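You operate a simulated robot arm through the tools that you are given. There is no shell and no other tool. Be economical: measure what you need, move in short steps, check, and stop when the job is done.

Carry out the task below with a simulated robot arm. There is one attempt and no reset: what you move stays moved.

## Task
Fit the white light bar and grey button cap, then press the cap till the lamps light.
Fine: clamp the power bank first.

The check looks at the end state, three seconds after you hand in, the way a careful person would. Anything else that was tipped, shoved, dropped, spilled or broken makes it a failure. Lids that push on must go on centred and level and be pressed home; caps that screw on are set level and turned clockwise until they are tight.

## Robot
A 6-joint arm with a two-finger parallel gripper, fixed in place. Base frame: the origin is at the foot of the arm, x ahead of it, y to its left, z up; the work surface is at about z = 0.006. Units: m, degrees, N and s.
With the tool pointing down near the work surface it reaches from about 0.14 to 0.58 m from the base axis. Its first joint turns from -66.0 to 66.0 degrees. Payload 2.1 kg.
Tool frame: the origin (TCP) lies between the finger pads and is the grasp point; the fingertips stand 0.03 m ahead of it; z points along the fingers, y is the line along which they close. The gripper opens to 0.094 m. The fingers are 0.028 m wide and 0.01 m thick; the gripper's body (0.05 by 0.096 m) begins 0.055 m behind the TCP.
Orientation is that of the tool frame in the base frame, as [roll, pitch, yaw] about the fixed x, y, z axes, in that order (R = Rz(yaw) Ry(pitch) Rx(roll)). With the fingers straight down and closing along the base's y, the tool's x points along the base's -x, its y along +y and its z along -z.

## Interface
- The arm moves only by the tool step_arm. Its argument "rows" is a list of rows, each an object of numbers (a shift or turn left out is 0, a gripper value left out holds the last): "tx", "ty", "tz": the shift along the tool's x, y, z in units of 20 mm (1.0 is 20 mm); "rx", "ry", "rz": the turn, a rotation vector about the tool's x, y, z in units of 6 degrees (1.0 is 6 degrees); "claw": the opening, from 0 (shut) to 1 (fully open). In form: [{"tx": .., "ty": .., "tz": .., "rx": .., "ry": .., "rz": .., "claw": ..}, ...]. A call has 1 to 12 rows; each row shifts and turns the commanded pose from where the row before left it, along the tool's axes as they then stand. A call with a number of a shift or a turn outside -1 to 1 is refused whole. A row lasts 0.2 s, in which the tool goes at most 0.05 m and 8.6 degrees; a call with a longer step from one row to the next is refused whole, and so is a gripper value outside its range. Where a pose cannot be reached the arm comes as near as it can. A force on the tool above 90 N (or 10 N above the force at the start of the call, whichever is more), or a blocked arm, ends the call early, and 0.2 s more pass. Each finger travels about 0.072 m/s and halts on what it meets, pressing with about 35 N; the grip force reading is that of the motor and also rises with nothing between the fingers. The clock runs only during rows and for 0.2 s after the last one: add rows that do not move to give the fingers time. It gives the time, the measured TCP pose, the force on the tool (base axes), the opening and the grip force at its end, in the units of the frame above (readings bear some noise), with the torque about the TCP (base axes, N m) and any sound that the robot's microphone picked up.
- Cameras (640 x 400 px; columns grow to the right, rows downward): "scene" is fixed at [0.0351, -0.3554, 0.4987]; the picture's right is [0.92, -0.38, 0.00], its down [-0.17, -0.40, -0.90] and it looks along [0.35, 0.83, -0.43] (base axes); focal length 333 px, centre (320, 200). "wrist" rides on the gripper at [0.076, 0.014, -0.102] in the tool frame; the picture's right is [-0.18, 0.98, 0.00], its down [-0.75, -0.14, -0.64] and it looks along [-0.63, -0.12, 0.77] (tool axes); focal length 243 px, centre (320, 200). There is no depth. A picture from a camera that has moved, and an enlarged one, comes with that camera's place and axes in the base frame and with its lens.
- grab_frame(camera): a new picture of that camera. It takes no simulated time.
- zoom(camera, box): a new picture of the part [left, top, right, bottom] of that camera's present view, enlarged. It takes no simulated time.
- job_done(): hands the job in; it is judged then, once.

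Go step by step. Nothing tells you positions but the pictures and the camera data: compare them with the known pose of the tool, close in by small moves and look again before you grip or let go. The budget is 120 turns and 84 pictures, counting those below and the enlarged ones. Unless the task says otherwise, let go and move clear before handing in, and close with one line.

The tools are called after "Request:" as name(argument=value, ...) on one line, values as JSON. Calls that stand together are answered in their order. step_arm: Moves the arm, as the interface text tells. Its arguments: {"type":"object","properties":{"rows":{"type":"array","items":{"type":"object","properties":{"tx":{"type":"number"},"ty":{"type":"number"},"tz":{"type":"number"},"rx":{"type":"number"},"ry":{"type":"number"},"rz":{"type":"number"},"claw":{"type":"number"}}}}},"required":["rows"]} The other tools are called the same way: grab_frame (camera) takes a picture; zoom (camera, box) takes an enlarged picture of a part of a camera's view; job_done () hands the job in.

At the start:

```text
t: 0.0
position: [0.2845, 0.0555, 0.2609]
orientation: [-180.0, 0.0, 180.0]
ft_force: [-0.3, -0.7, -0.3]
torque: [0.02, 0.01, -0.02]
gripper_width: 0.0939
finger_force: 0.1
```

scene: 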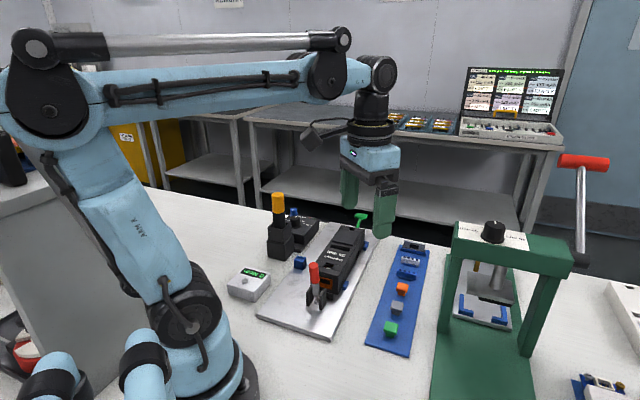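
wrist: 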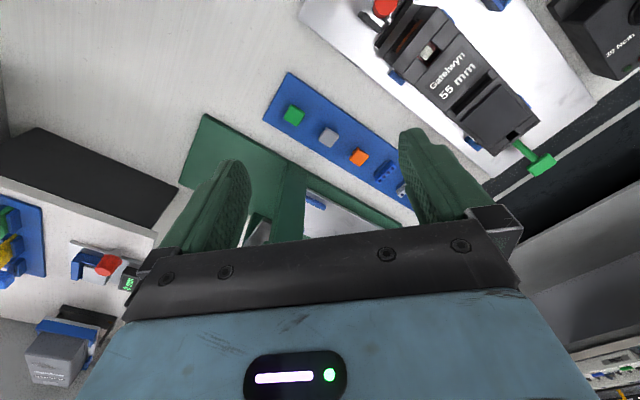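

I see a metal base plate with a black power bank and a red toggle clamp, and a blue tray with small parts. I'll zoom in to identify them.

Request:
zoom(camera="scene", box=[220, 180, 440, 360])

Request:
zoom(camera="wrist", box=[250, 0, 610, 220])

Request:
zoom(camera="scene", box=[270, 220, 370, 320])

Request:
zoom(camera="scene", box=[360, 230, 440, 360])

```text
2.22 times, centred on (330, 270) of scene
camera zoom: at [0.0351, -0.3554, 0.4987], right [0.92, -0.38, 0.0], down [-0.17, -0.4, -0.9], along [0.35, 0.83, -0.43], focal length 740 px, centre (298, 44)
```

zoom: 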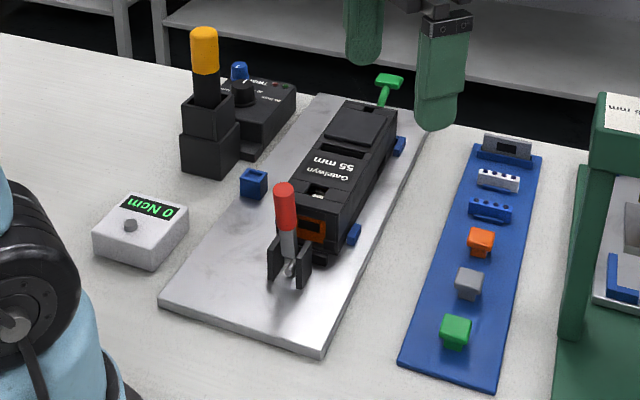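

```text
1.78 times, centred on (430, 110) of wrist
camera zoom: at [0.208, 0.0707, 0.364], right [0.18, 0.98, 0.0], down [0.75, -0.14, 0.64], along [0.63, -0.12, -0.77], focal length 431 px, centre (124, 360)
```

zoom: 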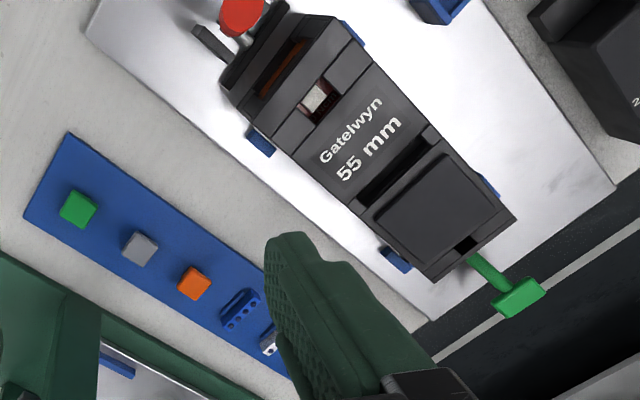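

```text
4.00 times, centred on (320, 270) of scene
camera zoom: at [0.0351, -0.3554, 0.4987], right [0.92, -0.38, 0.0], down [-0.17, -0.4, -0.9], along [0.35, 0.83, -0.43], focal length 1333 px, centre (320, -80)
```

zoom: 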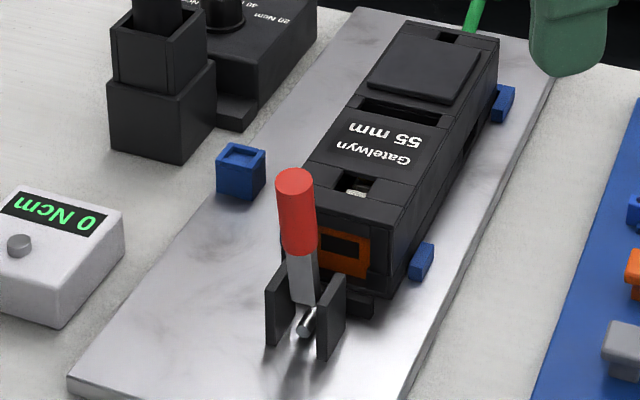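

```text
3.08 times, centred on (400, 295) of scene
camera zoom: at [0.0351, -0.3554, 0.4987], right [0.92, -0.38, 0.0], down [-0.17, -0.4, -0.9], along [0.35, 0.83, -0.43], focal length 1025 px, centre (74, -92)
```

zoom: 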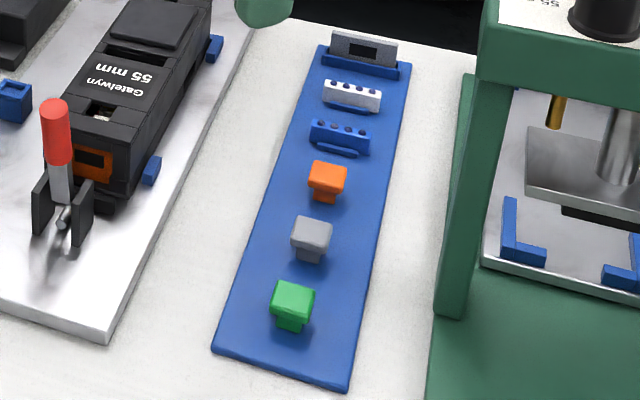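

The red toggle clamp is near (0.23, 0.14), with the bank running about 45° away from the base. I'll move the wrist camera for a better view.

Request:
step_arm(rows=[{"tx": 1, "ty": 1}, {"tx": 1, "ty": 1}, {"tx": 1, "ty": 1}, {"tx": 1, "ty": 1}, {}])

Request:
grab_frame(camera="wrist")

Request:
zoom(camera="scene", box=[280, 205, 390, 315])

```text
t: 1.2
position: [0.2055, 0.1367, 0.2598]
orientation: [179.9, 0.0, -179.9]
ft_force: [0.6, -0.2, 0.9]
torque: [-0.01, -0.03, -0.01]
gripper_width: 0.094
finger_force: 0.0
```

```text
77 pictures are left
camera wrist: at [0.1288, 0.1517, 0.3612], right [0.18, 0.98, 0.0], down [0.75, -0.14, 0.64], along [0.63, -0.12, -0.77], focal length 243 px, centre (320, 200)
```

wrist: 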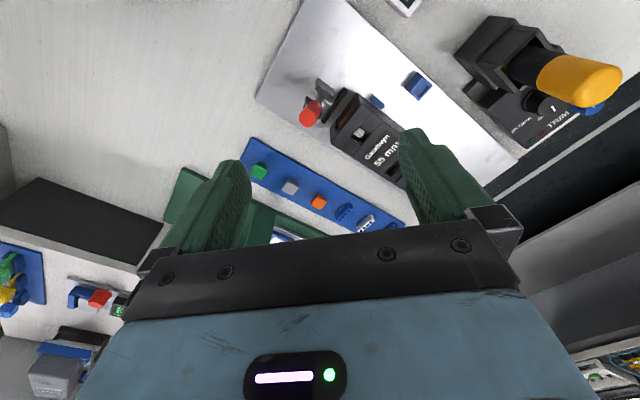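

```text
3.64 times, centred on (335, 260) of scene
camera zoom: at [0.0351, -0.3554, 0.4987], right [0.92, -0.38, 0.0], down [-0.17, -0.4, -0.9], along [0.35, 0.83, -0.43], focal length 1212 px, centre (266, -18)
```

zoom: 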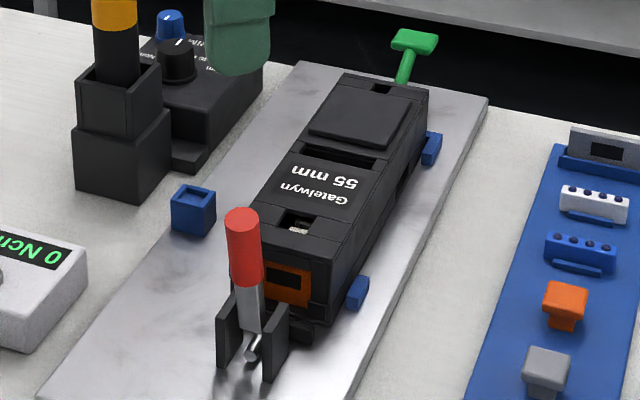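

Request:
zoom(camera="wrist", box=[280, 60, 440, 160])

Request:
zoom(camera="scene", box=[300, 255, 350, 315])

```text
4.00 times, centred on (360, 110) of wrist
camera zoom: at [0.1288, 0.1517, 0.3612], right [0.18, 0.98, 0.0], down [0.75, -0.14, 0.64], along [0.63, -0.12, -0.77], focal length 970 px, centre (160, 560)
```

zoom: 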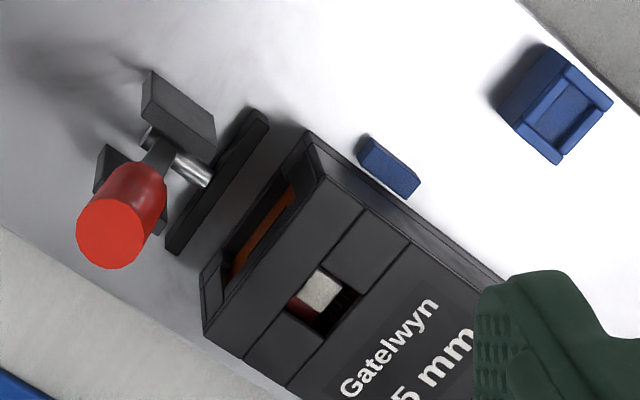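

```text
6.67 times, centred on (325, 285) of scene
camera zoom: at [0.0351, -0.3554, 0.4987], right [0.92, -0.38, 0.0], down [-0.17, -0.4, -0.9], along [0.35, 0.83, -0.43], focal length 2221 px, centre (287, -367)
```

zoom: 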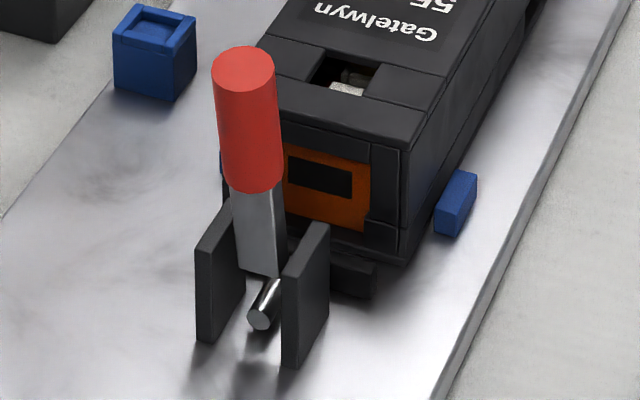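

The plunger pad sits a little off the bank and the handle is upright, so I'll push the handle away from the bank. First I turn the tool to line up with the bank axis (about 46°) and close the fingers.

Request:
step_arm(rows=[{"tx": -0.95, "ty": 0.2, "rz": 1, "claw": 0}, {"tx": -0.95, "ty": 0.2, "rz": 1}, {"rz": 1}, {"rz": 1}, {"rz": 1}, {"rz": 1}, {"rz": 1}, {"rz": 0.33}, {}])

Request:
grab_frame(camera="wrist")

Request:
zoom(camera="scene", box=[270, 205, 390, 315])

```text
t: 3.2
position: [0.2435, 0.1416, 0.2623]
orientation: [-180.0, 0.0, 135.9]
ft_force: [-0.4, -0.2, 0.5]
torque: [0.03, -0.01, 0.01]
gripper_width: 0.0
finger_force: 33.1
```

```text
73 pictures are left
camera wrist: at [0.1978, 0.2054, 0.3647], right [0.82, 0.58, 0.0], down [0.44, -0.63, 0.64], along [0.37, -0.52, -0.77], focal length 243 px, centre (320, 200)
```

wrist: 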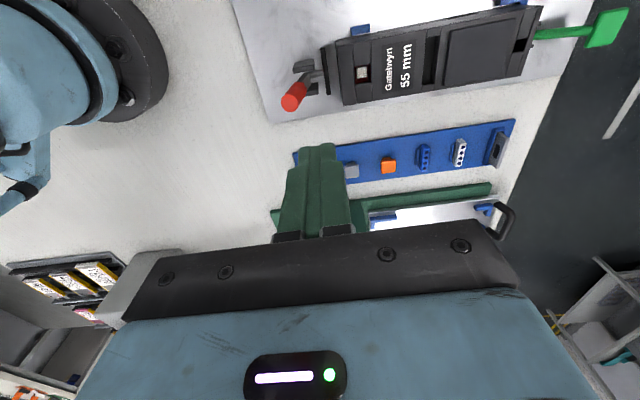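

```text
3.64 times, centred on (330, 260) of scene
camera zoom: at [0.0351, -0.3554, 0.4987], right [0.92, -0.38, 0.0], down [-0.17, -0.4, -0.9], along [0.35, 0.83, -0.43], focal length 1212 px, centre (284, -18)
```

zoom: 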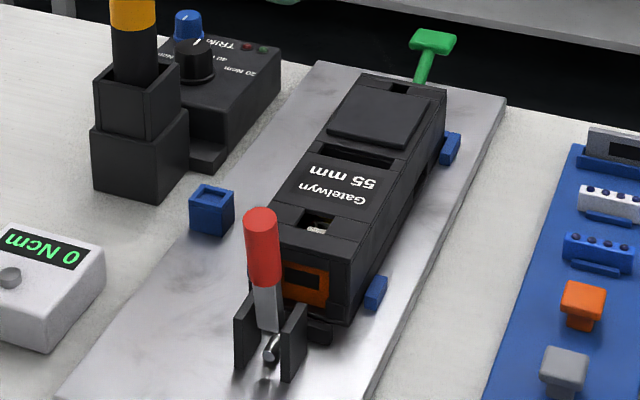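

Request:
zoom(camera="wrist", box=[270, 10, 430, 120])

Request:
zoom(camera="wrist", box=[330, 20, 550, 190])

```text
3.64 times, centred on (350, 65) of wrist
camera zoom: at [0.1978, 0.2054, 0.3647], right [0.82, 0.58, 0.0], down [0.44, -0.63, 0.64], along [0.37, -0.52, -0.77], focal length 882 px, centre (211, 691)
```

zoom: 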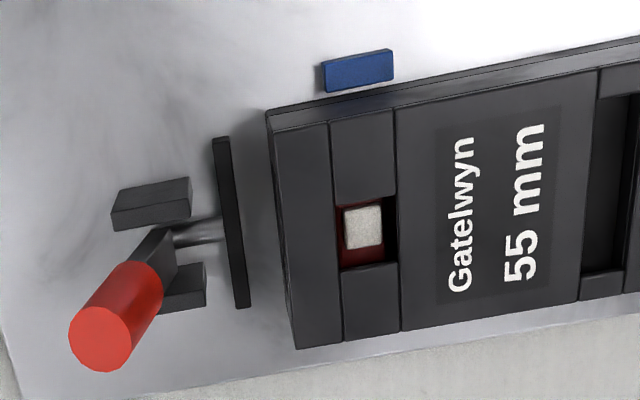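

```text
2.35 times, centred on (440, 105) of wrist
camera zoom: at [0.1978, 0.2054, 0.3647], right [0.82, 0.58, 0.0], down [0.44, -0.63, 0.64], along [0.37, -0.52, -0.77], focal length 571 px, centre (38, 424)
```

zoom: 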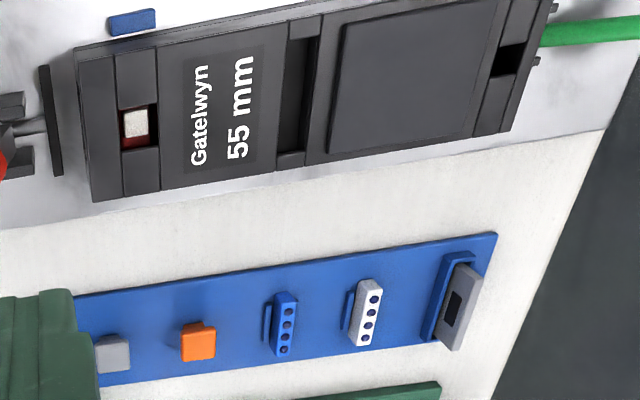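

The handle is tilted slightly away from the bank with its top at about (0.221, 0.122, 0.117). I'll lower the closed fingers between the handle and the bank.

Request:
step_arm(rows=[{"tx": 0.25, "ty": 0.5}, {"tz": 1}, {"tz": 1}, {"tz": 1}, {"tz": 1}, {"tz": 1}, {"tz": 1}, {"tz": 1}, {"tz": 0.35}, {}])

Request:
zoom(camera="scene", box=[270, 205, 390, 315])

Request:
grab_frame(camera="wrist")

```text
t: 5.4
position: [0.2475, 0.153, 0.1137]
orientation: [-180.0, 0.0, 136.0]
ft_force: [0.3, 0.7, -0.5]
torque: [-0.01, 0.02, -0.02]
gripper_width: 0.0
finger_force: 33.2
```

```text
3.64 times, centred on (330, 260) of scene
camera zoom: at [0.0351, -0.3554, 0.4987], right [0.92, -0.38, 0.0], down [-0.17, -0.4, -0.9], along [0.35, 0.83, -0.43], focal length 1212 px, centre (284, -18)
```

zoom: 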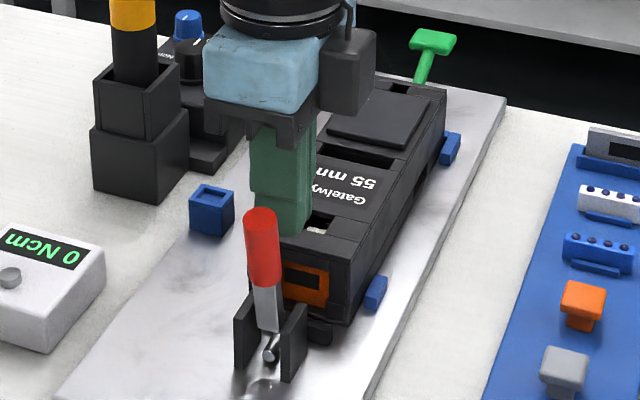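

```text
68 pictures are left
camera wrist: at [0.2018, 0.2167, 0.2154], right [0.82, 0.58, 0.0], down [0.44, -0.62, 0.64], along [0.37, -0.52, -0.77], focal length 243 px, centre (320, 200)
```

wrist: 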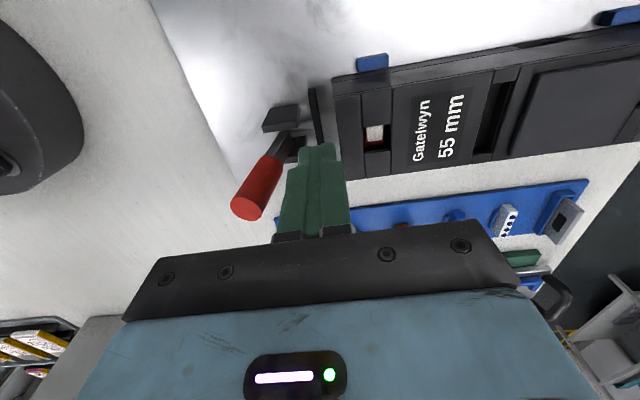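

The fingers are placed between them. Now I push the handle away from the bank.

Request:
step_arm(rows=[{"ty": -0.5}, {"ty": -0.5}, {"ty": -0.5}, {"ty": -0.5}, {}])

Request:
zoom(camera="scene", box=[270, 205, 390, 315])

```text
t: 6.6
position: [0.2185, 0.1226, 0.1131]
orientation: [-180.0, -0.1, 136.0]
ft_force: [-0.1, -0.7, 0.3]
torque: [-0.01, 0.0, 0.0]
gripper_width: 0.0
finger_force: 33.1
```

```text
3.64 times, centred on (330, 260) of scene
camera zoom: at [0.0351, -0.3554, 0.4987], right [0.92, -0.38, 0.0], down [-0.17, -0.4, -0.9], along [0.35, 0.83, -0.43], focal length 1212 px, centre (284, -18)
```

zoom: 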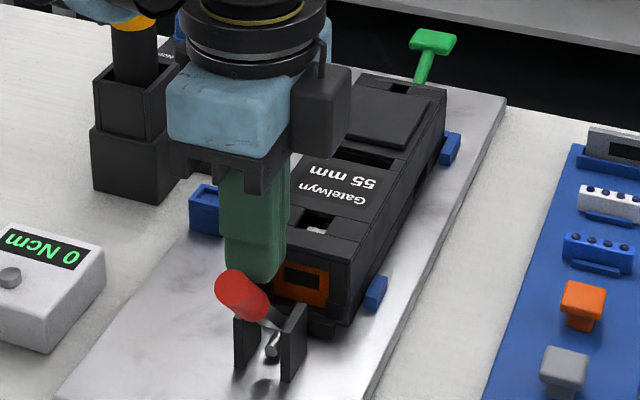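

The handle swings away easily. I'll continue down the arc.

Request:
step_arm(rows=[{"ty": -0.5, "tz": 0.3}, {"ty": -0.5, "tz": 0.4}, {"ty": -0.4, "tz": 0.5}, {"tz": 0.3}, {}])

Request:
zoom(camera="scene", box=[270, 205, 390, 315])

Request:
grab_frame(camera="wrist")

```text
t: 7.8
position: [0.1977, 0.105, 0.084]
orientation: [-180.0, 0.0, 135.9]
ft_force: [1.2, -1.3, 0.0]
torque: [-0.01, -0.02, -0.01]
gripper_width: 0.0
finger_force: 33.0
```

```text
3.64 times, centred on (330, 260) of scene
camera zoom: at [0.0351, -0.3554, 0.4987], right [0.92, -0.38, 0.0], down [-0.17, -0.4, -0.9], along [0.35, 0.83, -0.43], focal length 1212 px, centre (284, -18)
```

zoom: 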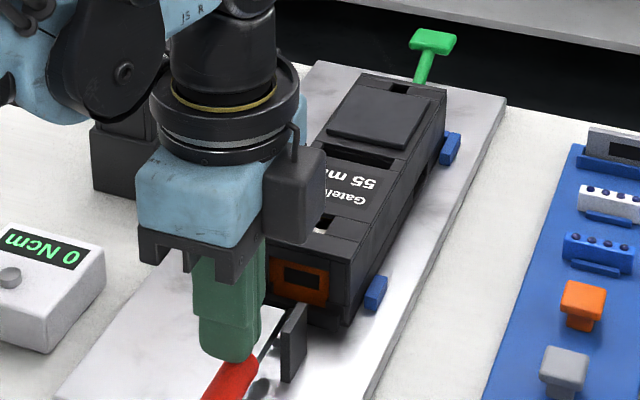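

```text
65 pictures are left
camera wrist: at [0.1519, 0.1677, 0.1857], right [0.82, 0.58, 0.0], down [0.44, -0.62, 0.64], along [0.37, -0.52, -0.77], focal length 243 px, centre (320, 200)
```

wrist: 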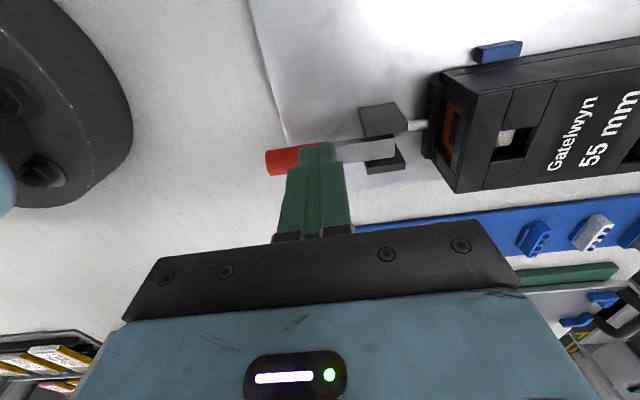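

The pad is against the bank and the handle is nearly flat. I press down to lock it.

Request:
step_arm(rows=[{"tz": 0.3}, {"tz": 0.3}, {"tz": 0.3}, {"tz": 0.3}, {"tz": 0.3}, {}])

Request:
zoom(camera="scene", box=[250, 225, 370, 335])

```text
t: 8.2
position: [0.1976, 0.1054, 0.0805]
orientation: [-179.5, -0.2, 136.0]
ft_force: [-2.8, -1.0, 21.9]
torque: [-0.08, 0.01, -0.04]
gripper_width: 0.0001
finger_force: 33.2
stopped in row 2: the force on the tool passed its limit at 131 N (the readings are from after the stop); the commanded pose is now the measured one
```

```text
3.64 times, centred on (310, 280) of scene
camera zoom: at [0.035, -0.3554, 0.4987], right [0.92, -0.38, 0.0], down [-0.17, -0.4, -0.9], along [0.35, 0.83, -0.43], focal length 1212 px, centre (356, -91)
```

zoom: 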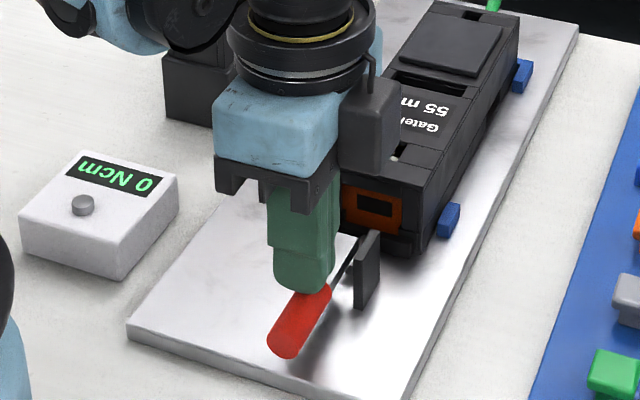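

The clamp lever hit its end stop. I back off upward and look at the clamp, then go on to the tray.

Request:
step_arm(rows=[{"tz": -1}, {"tz": -1}, {"tz": -1}, {"tz": -1}, {"tz": -1, "ty": 1, "claw": 1}, {"tz": -0.5, "ty": 1}, {"ty": 1}, {"ty": 1}, {"ty": 1}, {}])

Request:
zoom(camera="scene", box=[250, 225, 370, 335])

Request:
grab_frame(camera="wrist")

```text
t: 10.4
position: [0.2673, 0.1774, 0.1899]
orientation: [-179.4, -0.1, 135.9]
ft_force: [0.1, 1.0, -0.7]
torque: [0.02, 0.02, 0.01]
gripper_width: 0.0941
finger_force: 0.2
```

```text
3.64 times, centred on (310, 280) of scene
camera zoom: at [0.0351, -0.3554, 0.4987], right [0.92, -0.38, 0.0], down [-0.17, -0.4, -0.9], along [0.35, 0.83, -0.43], focal length 1212 px, centre (356, -91)
```

zoom: 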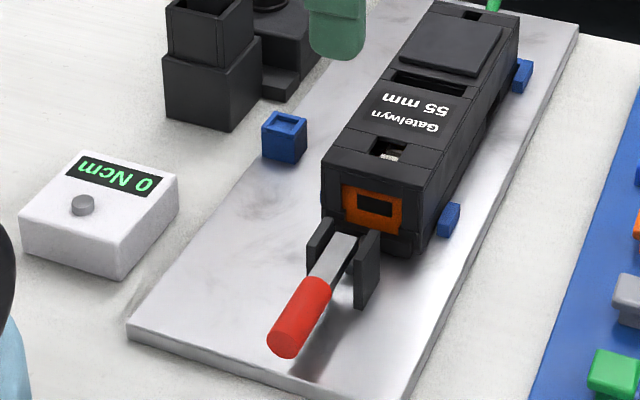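

```text
62 pictures are left
camera wrist: at [0.2232, 0.2408, 0.2924], right [0.81, 0.58, -0.01], down [0.45, -0.62, 0.64], along [0.36, -0.53, -0.77], focal length 243 px, centre (320, 200)
```

wrist: 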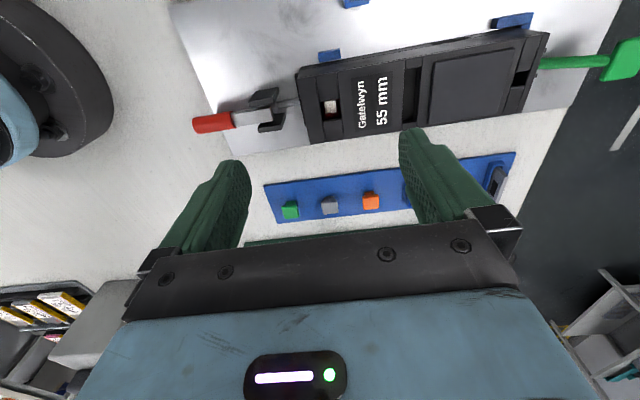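

The clamp is closed and locked, with the pad pressed on the bank. I level the tool and move to view the light bars.

Request:
step_arm(rows=[{"ty": 1, "tx": -0.5, "rx": -0.1}, {"ty": 1, "tx": -0.5}, {"ty": 1, "tx": -0.5}, {"ty": 1, "tx": -0.5}, {"ty": 1}, {"ty": 1}, {"ty": 1}, {"ty": 1}, {"ty": 1}, {}])

Request:
grab_frame(camera="wrist")

```text
t: 12.6
position: [0.4202, 0.277, 0.1892]
orientation: [180.0, -0.3, 135.9]
ft_force: [-0.2, 0.6, 0.2]
torque: [0.02, 0.02, 0.03]
gripper_width: 0.0939
finger_force: 0.1
```

```text
61 pictures are left
camera wrist: at [0.3746, 0.3402, 0.2919], right [0.81, 0.58, 0.0], down [0.45, -0.63, 0.64], along [0.37, -0.52, -0.77], focal length 243 px, centre (320, 200)
```

wrist: 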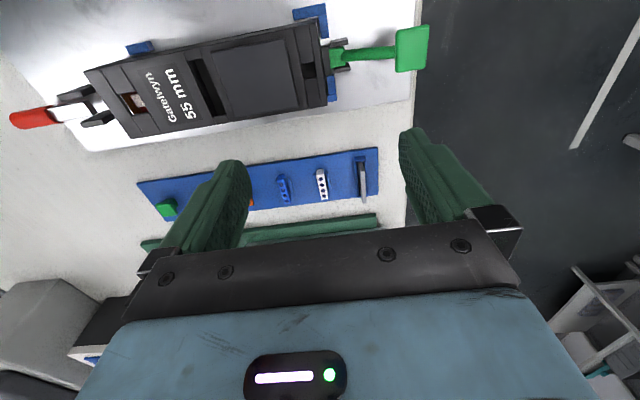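

Request:
zoom(camera="wrist", box=[260, 140, 400, 220])

Request:
zoom(camera="scene", box=[375, 235, 435, 275])

Request:
zoom(camera="wrist", box=[70, 20, 430, 220])

Request:
zoom(camera="scene", box=[370, 275, 420, 345])

```text
4.57 times, centred on (330, 180) of wrist
camera zoom: at [0.3746, 0.3402, 0.2919], right [0.81, 0.58, 0.0], down [0.45, -0.63, 0.64], along [0.37, -0.52, -0.77], focal length 1109 px, centre (274, 291)
```

zoom: 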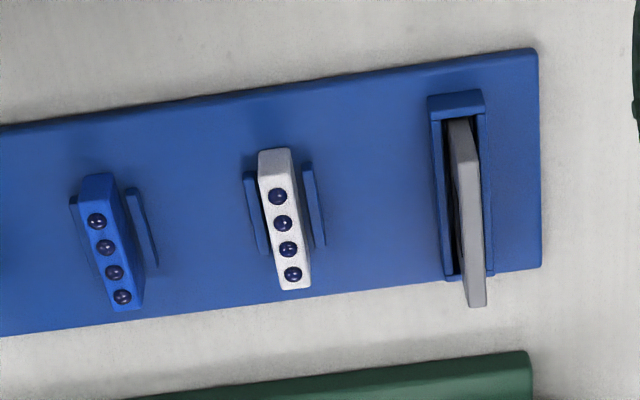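

```text
10.00 times, centred on (405, 255) of scene
camera zoom: at [0.0351, -0.3554, 0.4987], right [0.92, -0.38, 0.0], down [-0.17, -0.4, -0.9], along [0.35, 0.83, -0.43], focal length 3332 px, centre (-530, -350)
```

zoom: 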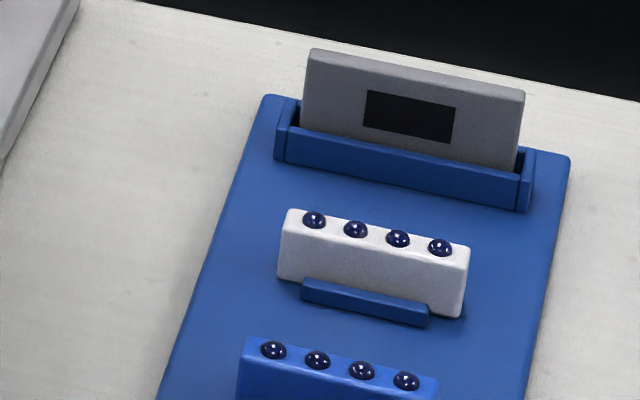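

```text
1.78 times, centred on (250, 120) of wrist
camera zoom: at [0.3746, 0.3402, 0.2919], right [0.81, 0.58, 0.0], down [0.45, -0.63, 0.64], along [0.37, -0.52, -0.77], focal length 431 px, centre (444, 342)
```

zoom: 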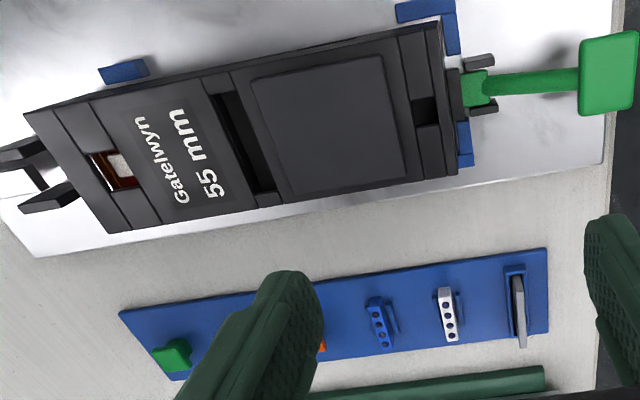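

```text
5.71 times, centred on (395, 310) of scene
camera zoom: at [0.0351, -0.3554, 0.4987], right [0.92, -0.38, 0.0], down [-0.17, -0.4, -0.9], along [0.35, 0.83, -0.43], focal length 1904 px, centre (-109, -429)
```

zoom: 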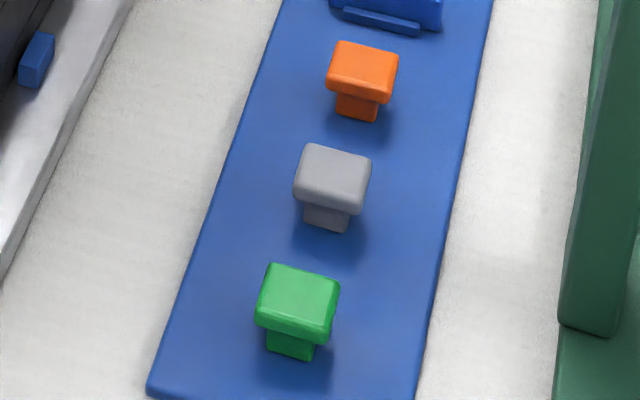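

Both target parts are identified: the white bar is near (0.493, 0.180) with its lamps up, and the grey cap is near (0.37, 0.058). I move above the white bar and set a small finger opening.

Request:
step_arm(rows=[{"tx": -1, "ty": -0.2, "claw": 0.27}, {"tx": -1, "ty": -0.2}, {"tx": -1, "ty": -0.2}, {"tx": -1, "ty": -0.2}, {"tx": -1, "ty": -0.2}, {"tx": -0.9}, {"tz": 1}, {"tz": 1}, {"tz": 1}, {}])

Request:
grab_frame(camera="wrist")

```text
t: 14.8
position: [0.4922, 0.1848, 0.1295]
orientation: [-179.9, -0.2, 136.0]
ft_force: [0.1, 0.2, 0.2]
torque: [0.03, -0.02, -0.03]
gripper_width: 0.0255
finger_force: 0.1
```

```text
56 pictures are left
camera wrist: at [0.4471, 0.2481, 0.231], right [0.81, 0.58, 0.0], down [0.45, -0.63, 0.64], along [0.37, -0.52, -0.77], focal length 243 px, centre (320, 200)
```

wrist: 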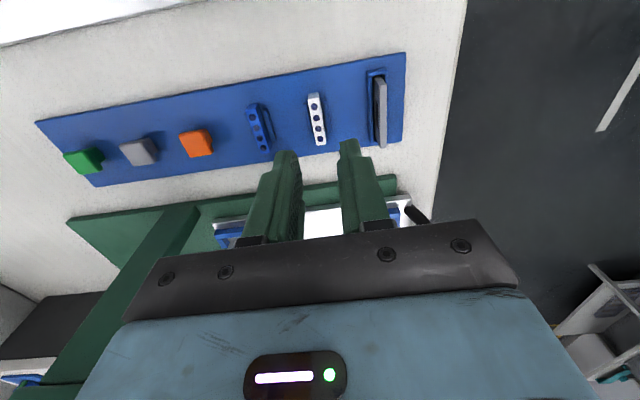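

The bar is just off the point below the fingers, by about 6 mm in −x and 5 mm in −y of the tool. I correct that and go lower.

Request:
step_arm(rows=[{"tx": -0.31, "ty": -0.235}, {"tz": 1}, {"tz": 1}, {"tz": 0.5}, {}])

Request:
zoom(camera="wrist", box=[220, 90, 420, 215])

Request:
zoom(camera="scene", box=[360, 220, 450, 290])

```text
t: 16.0
position: [0.4948, 0.1753, 0.0773]
orientation: [179.9, -0.2, 136.1]
ft_force: [-0.6, 0.0, 0.0]
torque: [0.0, 0.03, 0.01]
gripper_width: 0.0255
finger_force: 0.0
```

```text
3.20 times, centred on (320, 152) of wrist
camera zoom: at [0.4498, 0.2381, 0.1804], right [0.81, 0.58, 0.0], down [0.45, -0.63, 0.64], along [0.37, -0.52, -0.77], focal length 776 px, centre (320, 352)
```

zoom: 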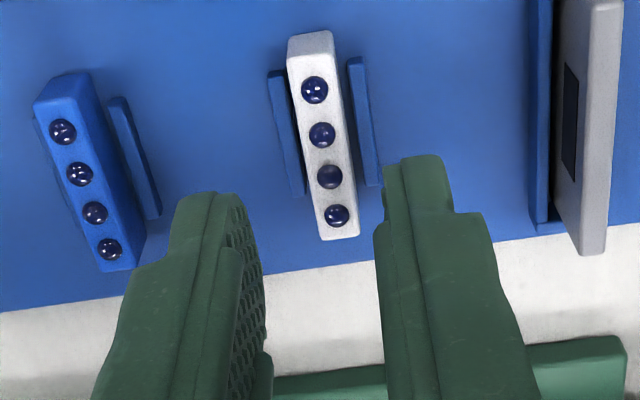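

```text
5.71 times, centred on (405, 255) of scene
camera zoom: at [0.0351, -0.3554, 0.4987], right [0.92, -0.38, 0.0], down [-0.17, -0.4, -0.9], along [0.35, 0.83, -0.43], focal length 1904 px, centre (-166, -114)
```

zoom: 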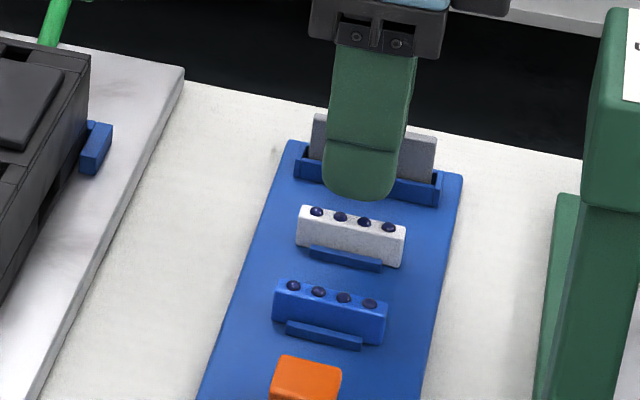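

Request:
step_arm(rows=[{"tx": 0.07, "ty": 0.05}, {"tz": 0.6}, {"tz": 0.65}, {}])

Request:
zoom(camera="wrist", box=[240, 90, 400, 190])

Request:
zoom(camera="scene", box=[380, 235, 430, 275])

```text
t: 17.0
position: [0.4954, 0.1768, 0.0532]
orientation: [179.9, -0.1, 136.0]
ft_force: [0.4, -0.1, 0.0]
torque: [0.0, -0.03, 0.0]
gripper_width: 0.0254
finger_force: 0.1
```

```text
4.00 times, centred on (320, 140) of wrist
camera zoom: at [0.4497, 0.2403, 0.1558], right [0.81, 0.58, 0.0], down [0.45, -0.63, 0.64], along [0.37, -0.52, -0.77], focal length 970 px, centre (320, 440)
```

zoom: 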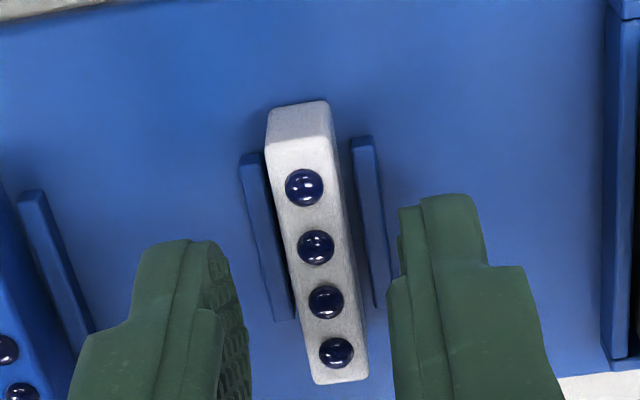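

```text
10.00 times, centred on (405, 255) of scene
camera zoom: at [0.0351, -0.3554, 0.4987], right [0.92, -0.38, 0.0], down [-0.17, -0.4, -0.9], along [0.35, 0.83, -0.43], focal length 3332 px, centre (-530, -350)
```

zoom: 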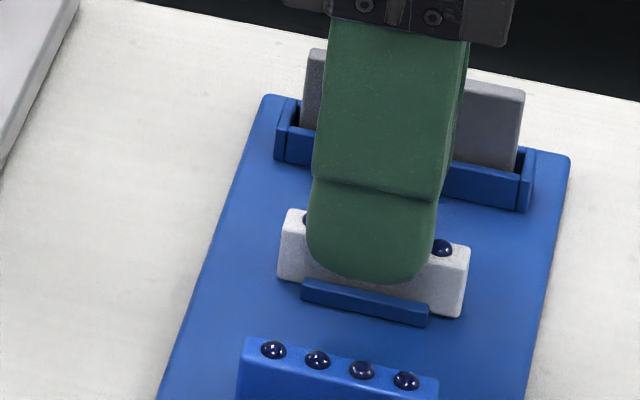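

The bar is centred between the fingers. I go down 7 mm to keep the tips above the rails, then close.

Request:
step_arm(rows=[{"tz": 0.35}, {}, {"claw": 0.15}, {"claw": 0.0}, {}, {}])

Request:
zoom(camera="scene", box=[380, 235, 430, 275])

```text
t: 18.4
position: [0.4935, 0.1766, 0.0477]
orientation: [-179.9, -0.1, 136.0]
ft_force: [-0.9, -0.7, 0.9]
torque: [0.04, 0.02, -0.02]
gripper_width: 0.0076
finger_force: 34.9
```

```text
10.00 times, centred on (405, 255) of scene
camera zoom: at [0.0351, -0.3554, 0.4987], right [0.92, -0.38, 0.0], down [-0.17, -0.4, -0.9], along [0.35, 0.83, -0.43], focal length 3332 px, centre (-530, -350)
```

zoom: 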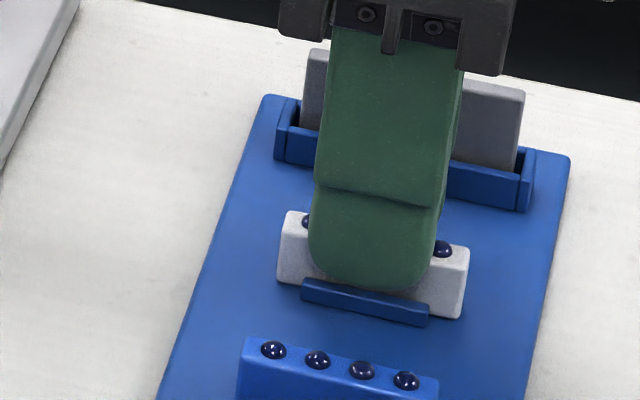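

The bar is gripped with 7.6 mm between the pads. I lift it and carry it over to the bank slot.

Request:
step_arm(rows=[{"tz": -0.5}, {"tz": -0.5}, {"tz": -1}, {"tz": -1}, {"tz": -1}, {"tz": -1}, {"tz": -0.5}, {}])

Request:
step_arm(rows=[{"tx": 1, "ty": -0.5}, {"tx": 1, "ty": -0.5}, {"tx": 1, "ty": -0.5}, {"tx": 1, "ty": -0.5}, {"tx": 1, "ty": -0.5}, {"tx": 1, "ty": -0.5}, {"tx": 1, "ty": -0.5}, {"tx": 0.87, "ty": -0.2}, {}])

Request:
grab_frame(camera="wrist")

Request:
grab_frame(camera="scene")

```text
t: 20.2
position: [0.4941, 0.1763, 0.1576]
orientation: [-180.0, -0.3, 136.0]
ft_force: [-0.3, -0.6, -0.4]
torque: [0.01, -0.02, 0.0]
gripper_width: 0.0078
finger_force: 34.7
```

```text
t: 22.2
position: [0.3276, 0.2307, 0.158]
orientation: [-179.9, -0.2, 136.0]
ft_force: [0.3, -0.1, -0.5]
torque: [0.0, 0.0, -0.05]
gripper_width: 0.0076
finger_force: 34.7
```

```text
50 pictures are left
camera wrist: at [0.2835, 0.2932, 0.2596], right [0.81, 0.58, 0.0], down [0.45, -0.63, 0.64], along [0.37, -0.52, -0.77], focal length 243 px, centre (320, 200)
```

wrist: 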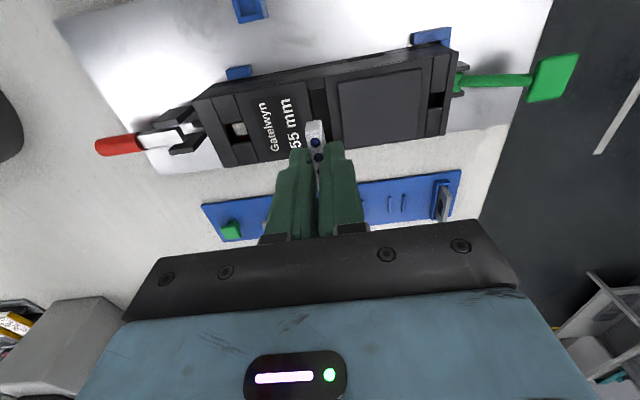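

```text
49 pictures are left
```

scene: 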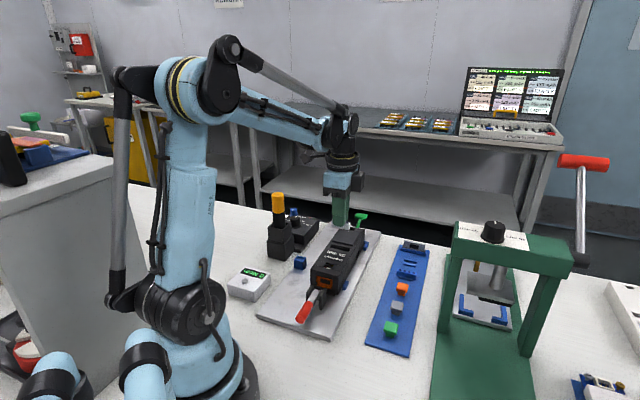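

Request:
zoom(camera="wrist", box=[240, 60, 400, 170])

```text
3.64 times, centred on (320, 115) of wrist
camera zoom: at [0.2835, 0.2932, 0.2596], right [0.81, 0.58, 0.0], down [0.45, -0.63, 0.64], along [0.37, -0.52, -0.77], focal length 882 px, centre (320, 509)
```

zoom: 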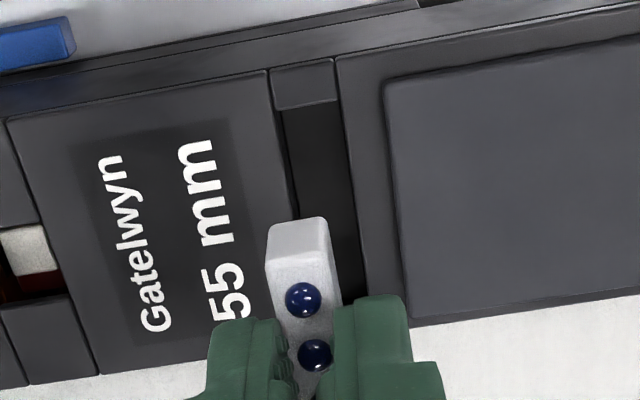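

The slot centre is about 2 mm in −x and 1 mm in +y of the tool from the bar. I correct that and go down to just above the bank.

Request:
step_arm(rows=[{"tx": -0.1, "ty": 0.04}, {"tz": 0.8}, {"tz": 0.8}, {"tz": 0.8}, {"tz": 0.3}, {}])

Request:
zoom(camera="wrist", box=[240, 60, 400, 170])

Request:
zoom(camera="scene", box=[310, 210, 370, 270])

```text
t: 23.6
position: [0.3324, 0.2316, 0.1027]
orientation: [179.9, -0.1, 136.0]
ft_force: [-0.1, -0.2, 0.1]
torque: [-0.01, -0.01, 0.02]
gripper_width: 0.0076
finger_force: 35.4
```

```text
3.64 times, centred on (320, 115) of wrist
camera zoom: at [0.2868, 0.2952, 0.205], right [0.81, 0.58, 0.0], down [0.45, -0.63, 0.64], along [0.37, -0.52, -0.77], focal length 882 px, centre (320, 509)
```

zoom: 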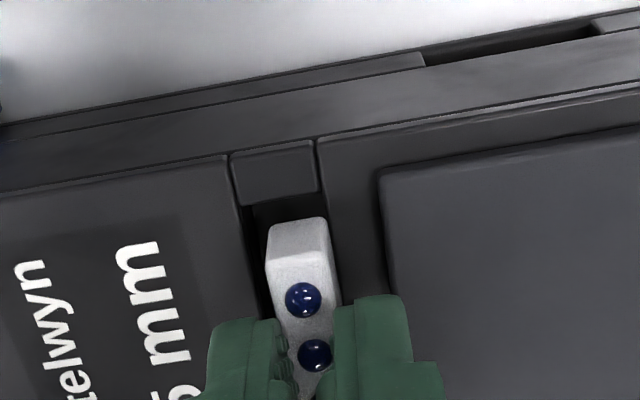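

```text
6.67 times, centred on (340, 240) of scene
camera zoom: at [0.0351, -0.3554, 0.4987], right [0.92, -0.38, 0.0], down [-0.17, -0.4, -0.9], along [0.35, 0.83, -0.43], focal length 2221 px, centre (187, -67)
```

zoom: 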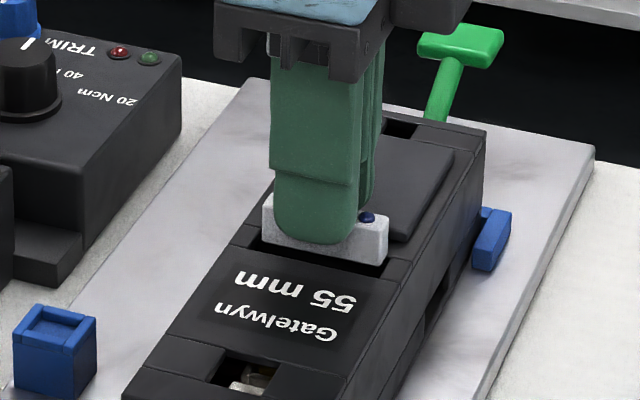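

The bar now sits about 3 mm too far toward +y of the slot. I correct and check again.

Request:
step_arm(rows=[{"ty": -0.15}, {}, {}])

Request:
zoom(camera="wrist", box=[260, 85, 380, 165])

Request:
zoom(camera="scene", box=[320, 220, 360, 260])

```text
t: 24.4
position: [0.3286, 0.2296, 0.1036]
orientation: [179.9, -0.2, 135.9]
ft_force: [0.7, -0.1, -0.6]
torque: [0.03, 0.0, -0.02]
gripper_width: 0.0076
finger_force: 34.6
```

```text
5.00 times, centred on (320, 125) of wrist
camera zoom: at [0.2841, 0.2933, 0.2055], right [0.81, 0.58, 0.0], down [0.45, -0.63, 0.64], along [0.37, -0.52, -0.77], focal length 1213 px, centre (320, 575)
```

zoom: 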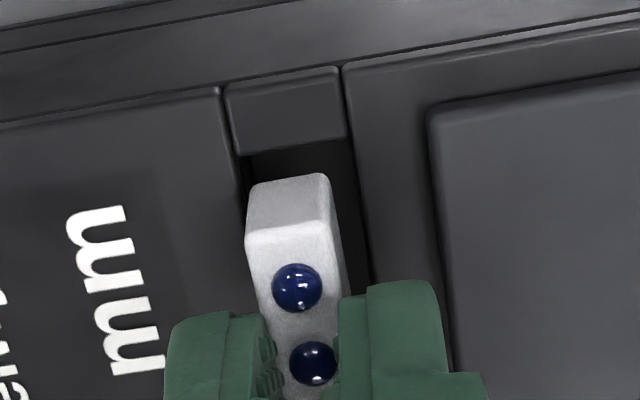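

```text
10.00 times, centred on (340, 240) of scene
camera zoom: at [0.0351, -0.3554, 0.4987], right [0.92, -0.38, 0.0], down [-0.17, -0.4, -0.9], along [0.35, 0.83, -0.43], focal length 3332 px, centre (120, -200)
```

zoom: 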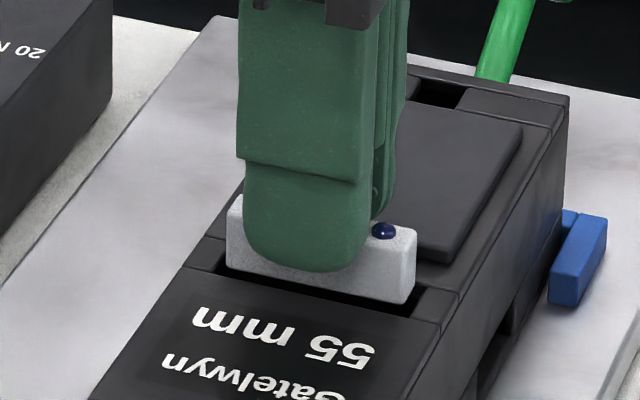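

Bar and slot are aligned to about half a millimetre. I lower it gently into the slot.

Request:
step_arm(rows=[{"tx": -0.04}, {"tz": 0.1}, {"tz": 0.1}, {"tz": 0.1}, {}])

Request:
zoom(camera="wrist", box=[260, 85, 380, 165])

Request:
zoom(camera="scene", box=[320, 220, 360, 260])

```text
t: 25.6
position: [0.3294, 0.2284, 0.0965]
orientation: [-180.0, -0.2, 136.0]
ft_force: [0.9, 0.5, 0.2]
torque: [-0.01, 0.02, -0.01]
gripper_width: 0.0074
finger_force: 35.6
```

```text
5.00 times, centred on (320, 125) of wrist
camera zoom: at [0.2845, 0.2921, 0.1985], right [0.81, 0.58, 0.0], down [0.45, -0.63, 0.64], along [0.37, -0.52, -0.77], focal length 1213 px, centre (320, 575)
```

zoom: 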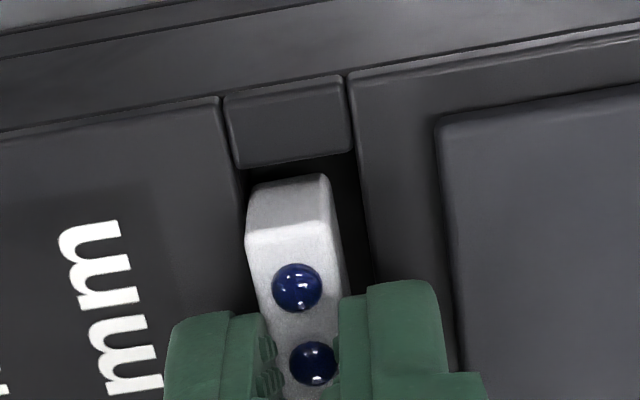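

```text
10.00 times, centred on (340, 240) of scene
camera zoom: at [0.0351, -0.3554, 0.4987], right [0.92, -0.38, 0.0], down [-0.17, -0.4, -0.9], along [0.35, 0.83, -0.43], focal length 3332 px, centre (120, -200)
```

zoom: 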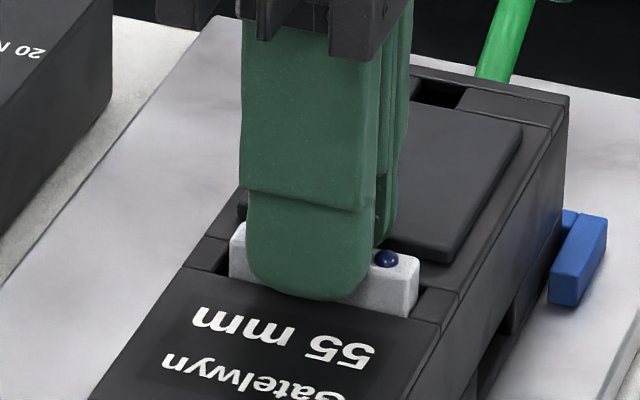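

Request:
step_arm(rows=[{"tz": 0.1}, {"tz": 0.1}, {}])

Request:
zoom(camera="scene", box=[320, 220, 360, 260])

```text
t: 26.4
position: [0.3284, 0.229, 0.0923]
orientation: [-179.9, -0.3, 136.0]
ft_force: [0.0, 0.9, -0.3]
torque: [0.0, 0.0, 0.03]
gripper_width: 0.0077
finger_force: 35.2
```

```text
10.00 times, centred on (340, 240) of scene
camera zoom: at [0.0351, -0.3554, 0.4987], right [0.92, -0.38, 0.0], down [-0.17, -0.4, -0.9], along [0.35, 0.83, -0.43], focal length 3332 px, centre (120, -200)
```

zoom: 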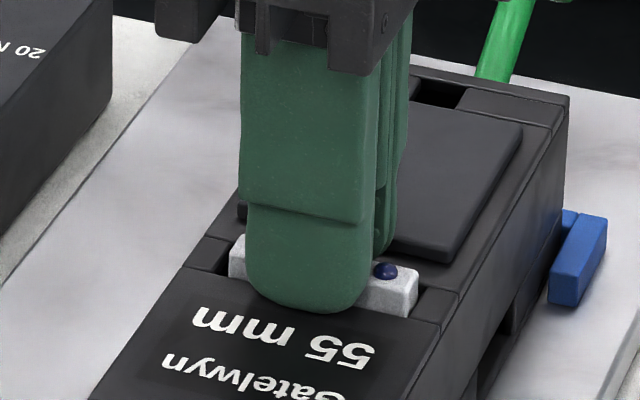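

The bar is seated partway and the tips are near the bank top. I release, rise, close the fingers and look.

Request:
step_arm(rows=[{"tz": 0.05}, {}, {"claw": 0.2}, {}, {"tz": -0.5}, {"tz": -1}, {"tz": -1}, {}])

Request:
zoom(camera="wrist", box=[240, 60, 400, 170])

Request:
zoom(camera="scene", box=[320, 220, 360, 260])

```text
t: 28.2
position: [0.3306, 0.2264, 0.1435]
orientation: [-180.0, -0.2, 136.0]
ft_force: [0.3, -0.7, -0.5]
torque: [0.02, -0.01, 0.03]
gripper_width: 0.0187
finger_force: 0.0
```

```text
3.64 times, centred on (320, 115) of wrist
camera zoom: at [0.2847, 0.2902, 0.2457], right [0.81, 0.58, 0.0], down [0.45, -0.63, 0.64], along [0.37, -0.52, -0.77], focal length 882 px, centre (320, 509)
```

zoom: 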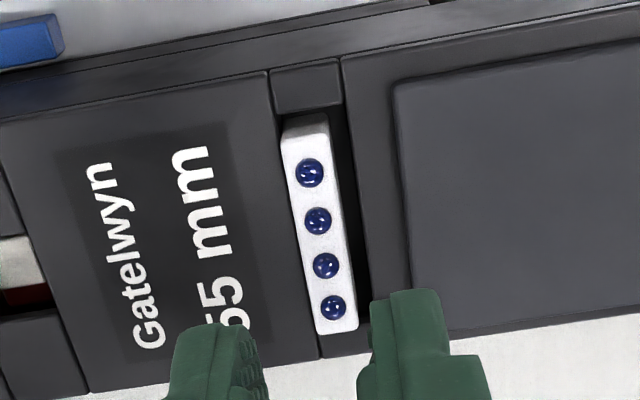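

```text
10.00 times, centred on (340, 240) of scene
camera zoom: at [0.0351, -0.3554, 0.4987], right [0.92, -0.38, 0.0], down [-0.17, -0.4, -0.9], along [0.35, 0.83, -0.43], focal length 3332 px, centre (120, -200)
```

zoom: 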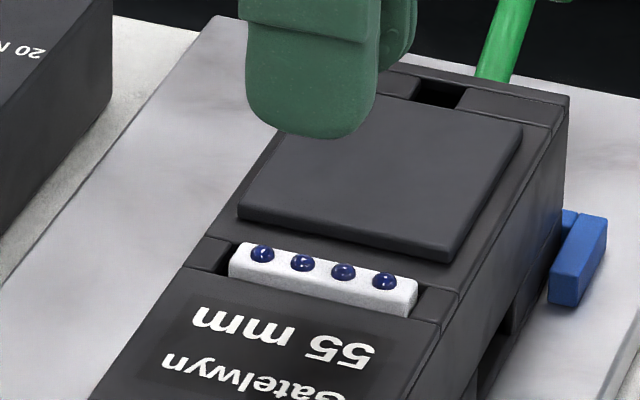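

The bar is in but looks slightly off toward the label side. I take an enlarged view to judge how centred it is.

Request:
zoom(camera="wrist", box=[300, 70, 350, 160])

Request:
zoom(camera="scene", box=[338, 240, 368, 256])

```text
4.44 times, centred on (325, 115) of wrist
camera zoom: at [0.2847, 0.2902, 0.2457], right [0.81, 0.58, 0.0], down [0.45, -0.63, 0.64], along [0.37, -0.52, -0.77], focal length 1078 px, centre (298, 578)
```

zoom: 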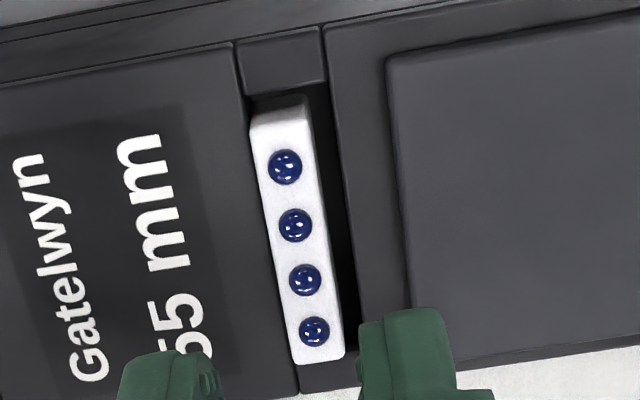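

```text
16.00 times, centred on (353, 248) of scene
camera zoom: at [0.0351, -0.3554, 0.4987], right [0.92, -0.38, 0.0], down [-0.17, -0.4, -0.9], along [0.35, 0.83, -0.43], focal length 5330 px, centre (-208, -568)
```

zoom: 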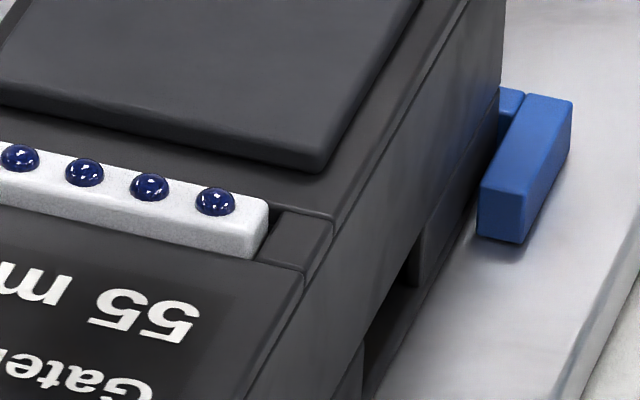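

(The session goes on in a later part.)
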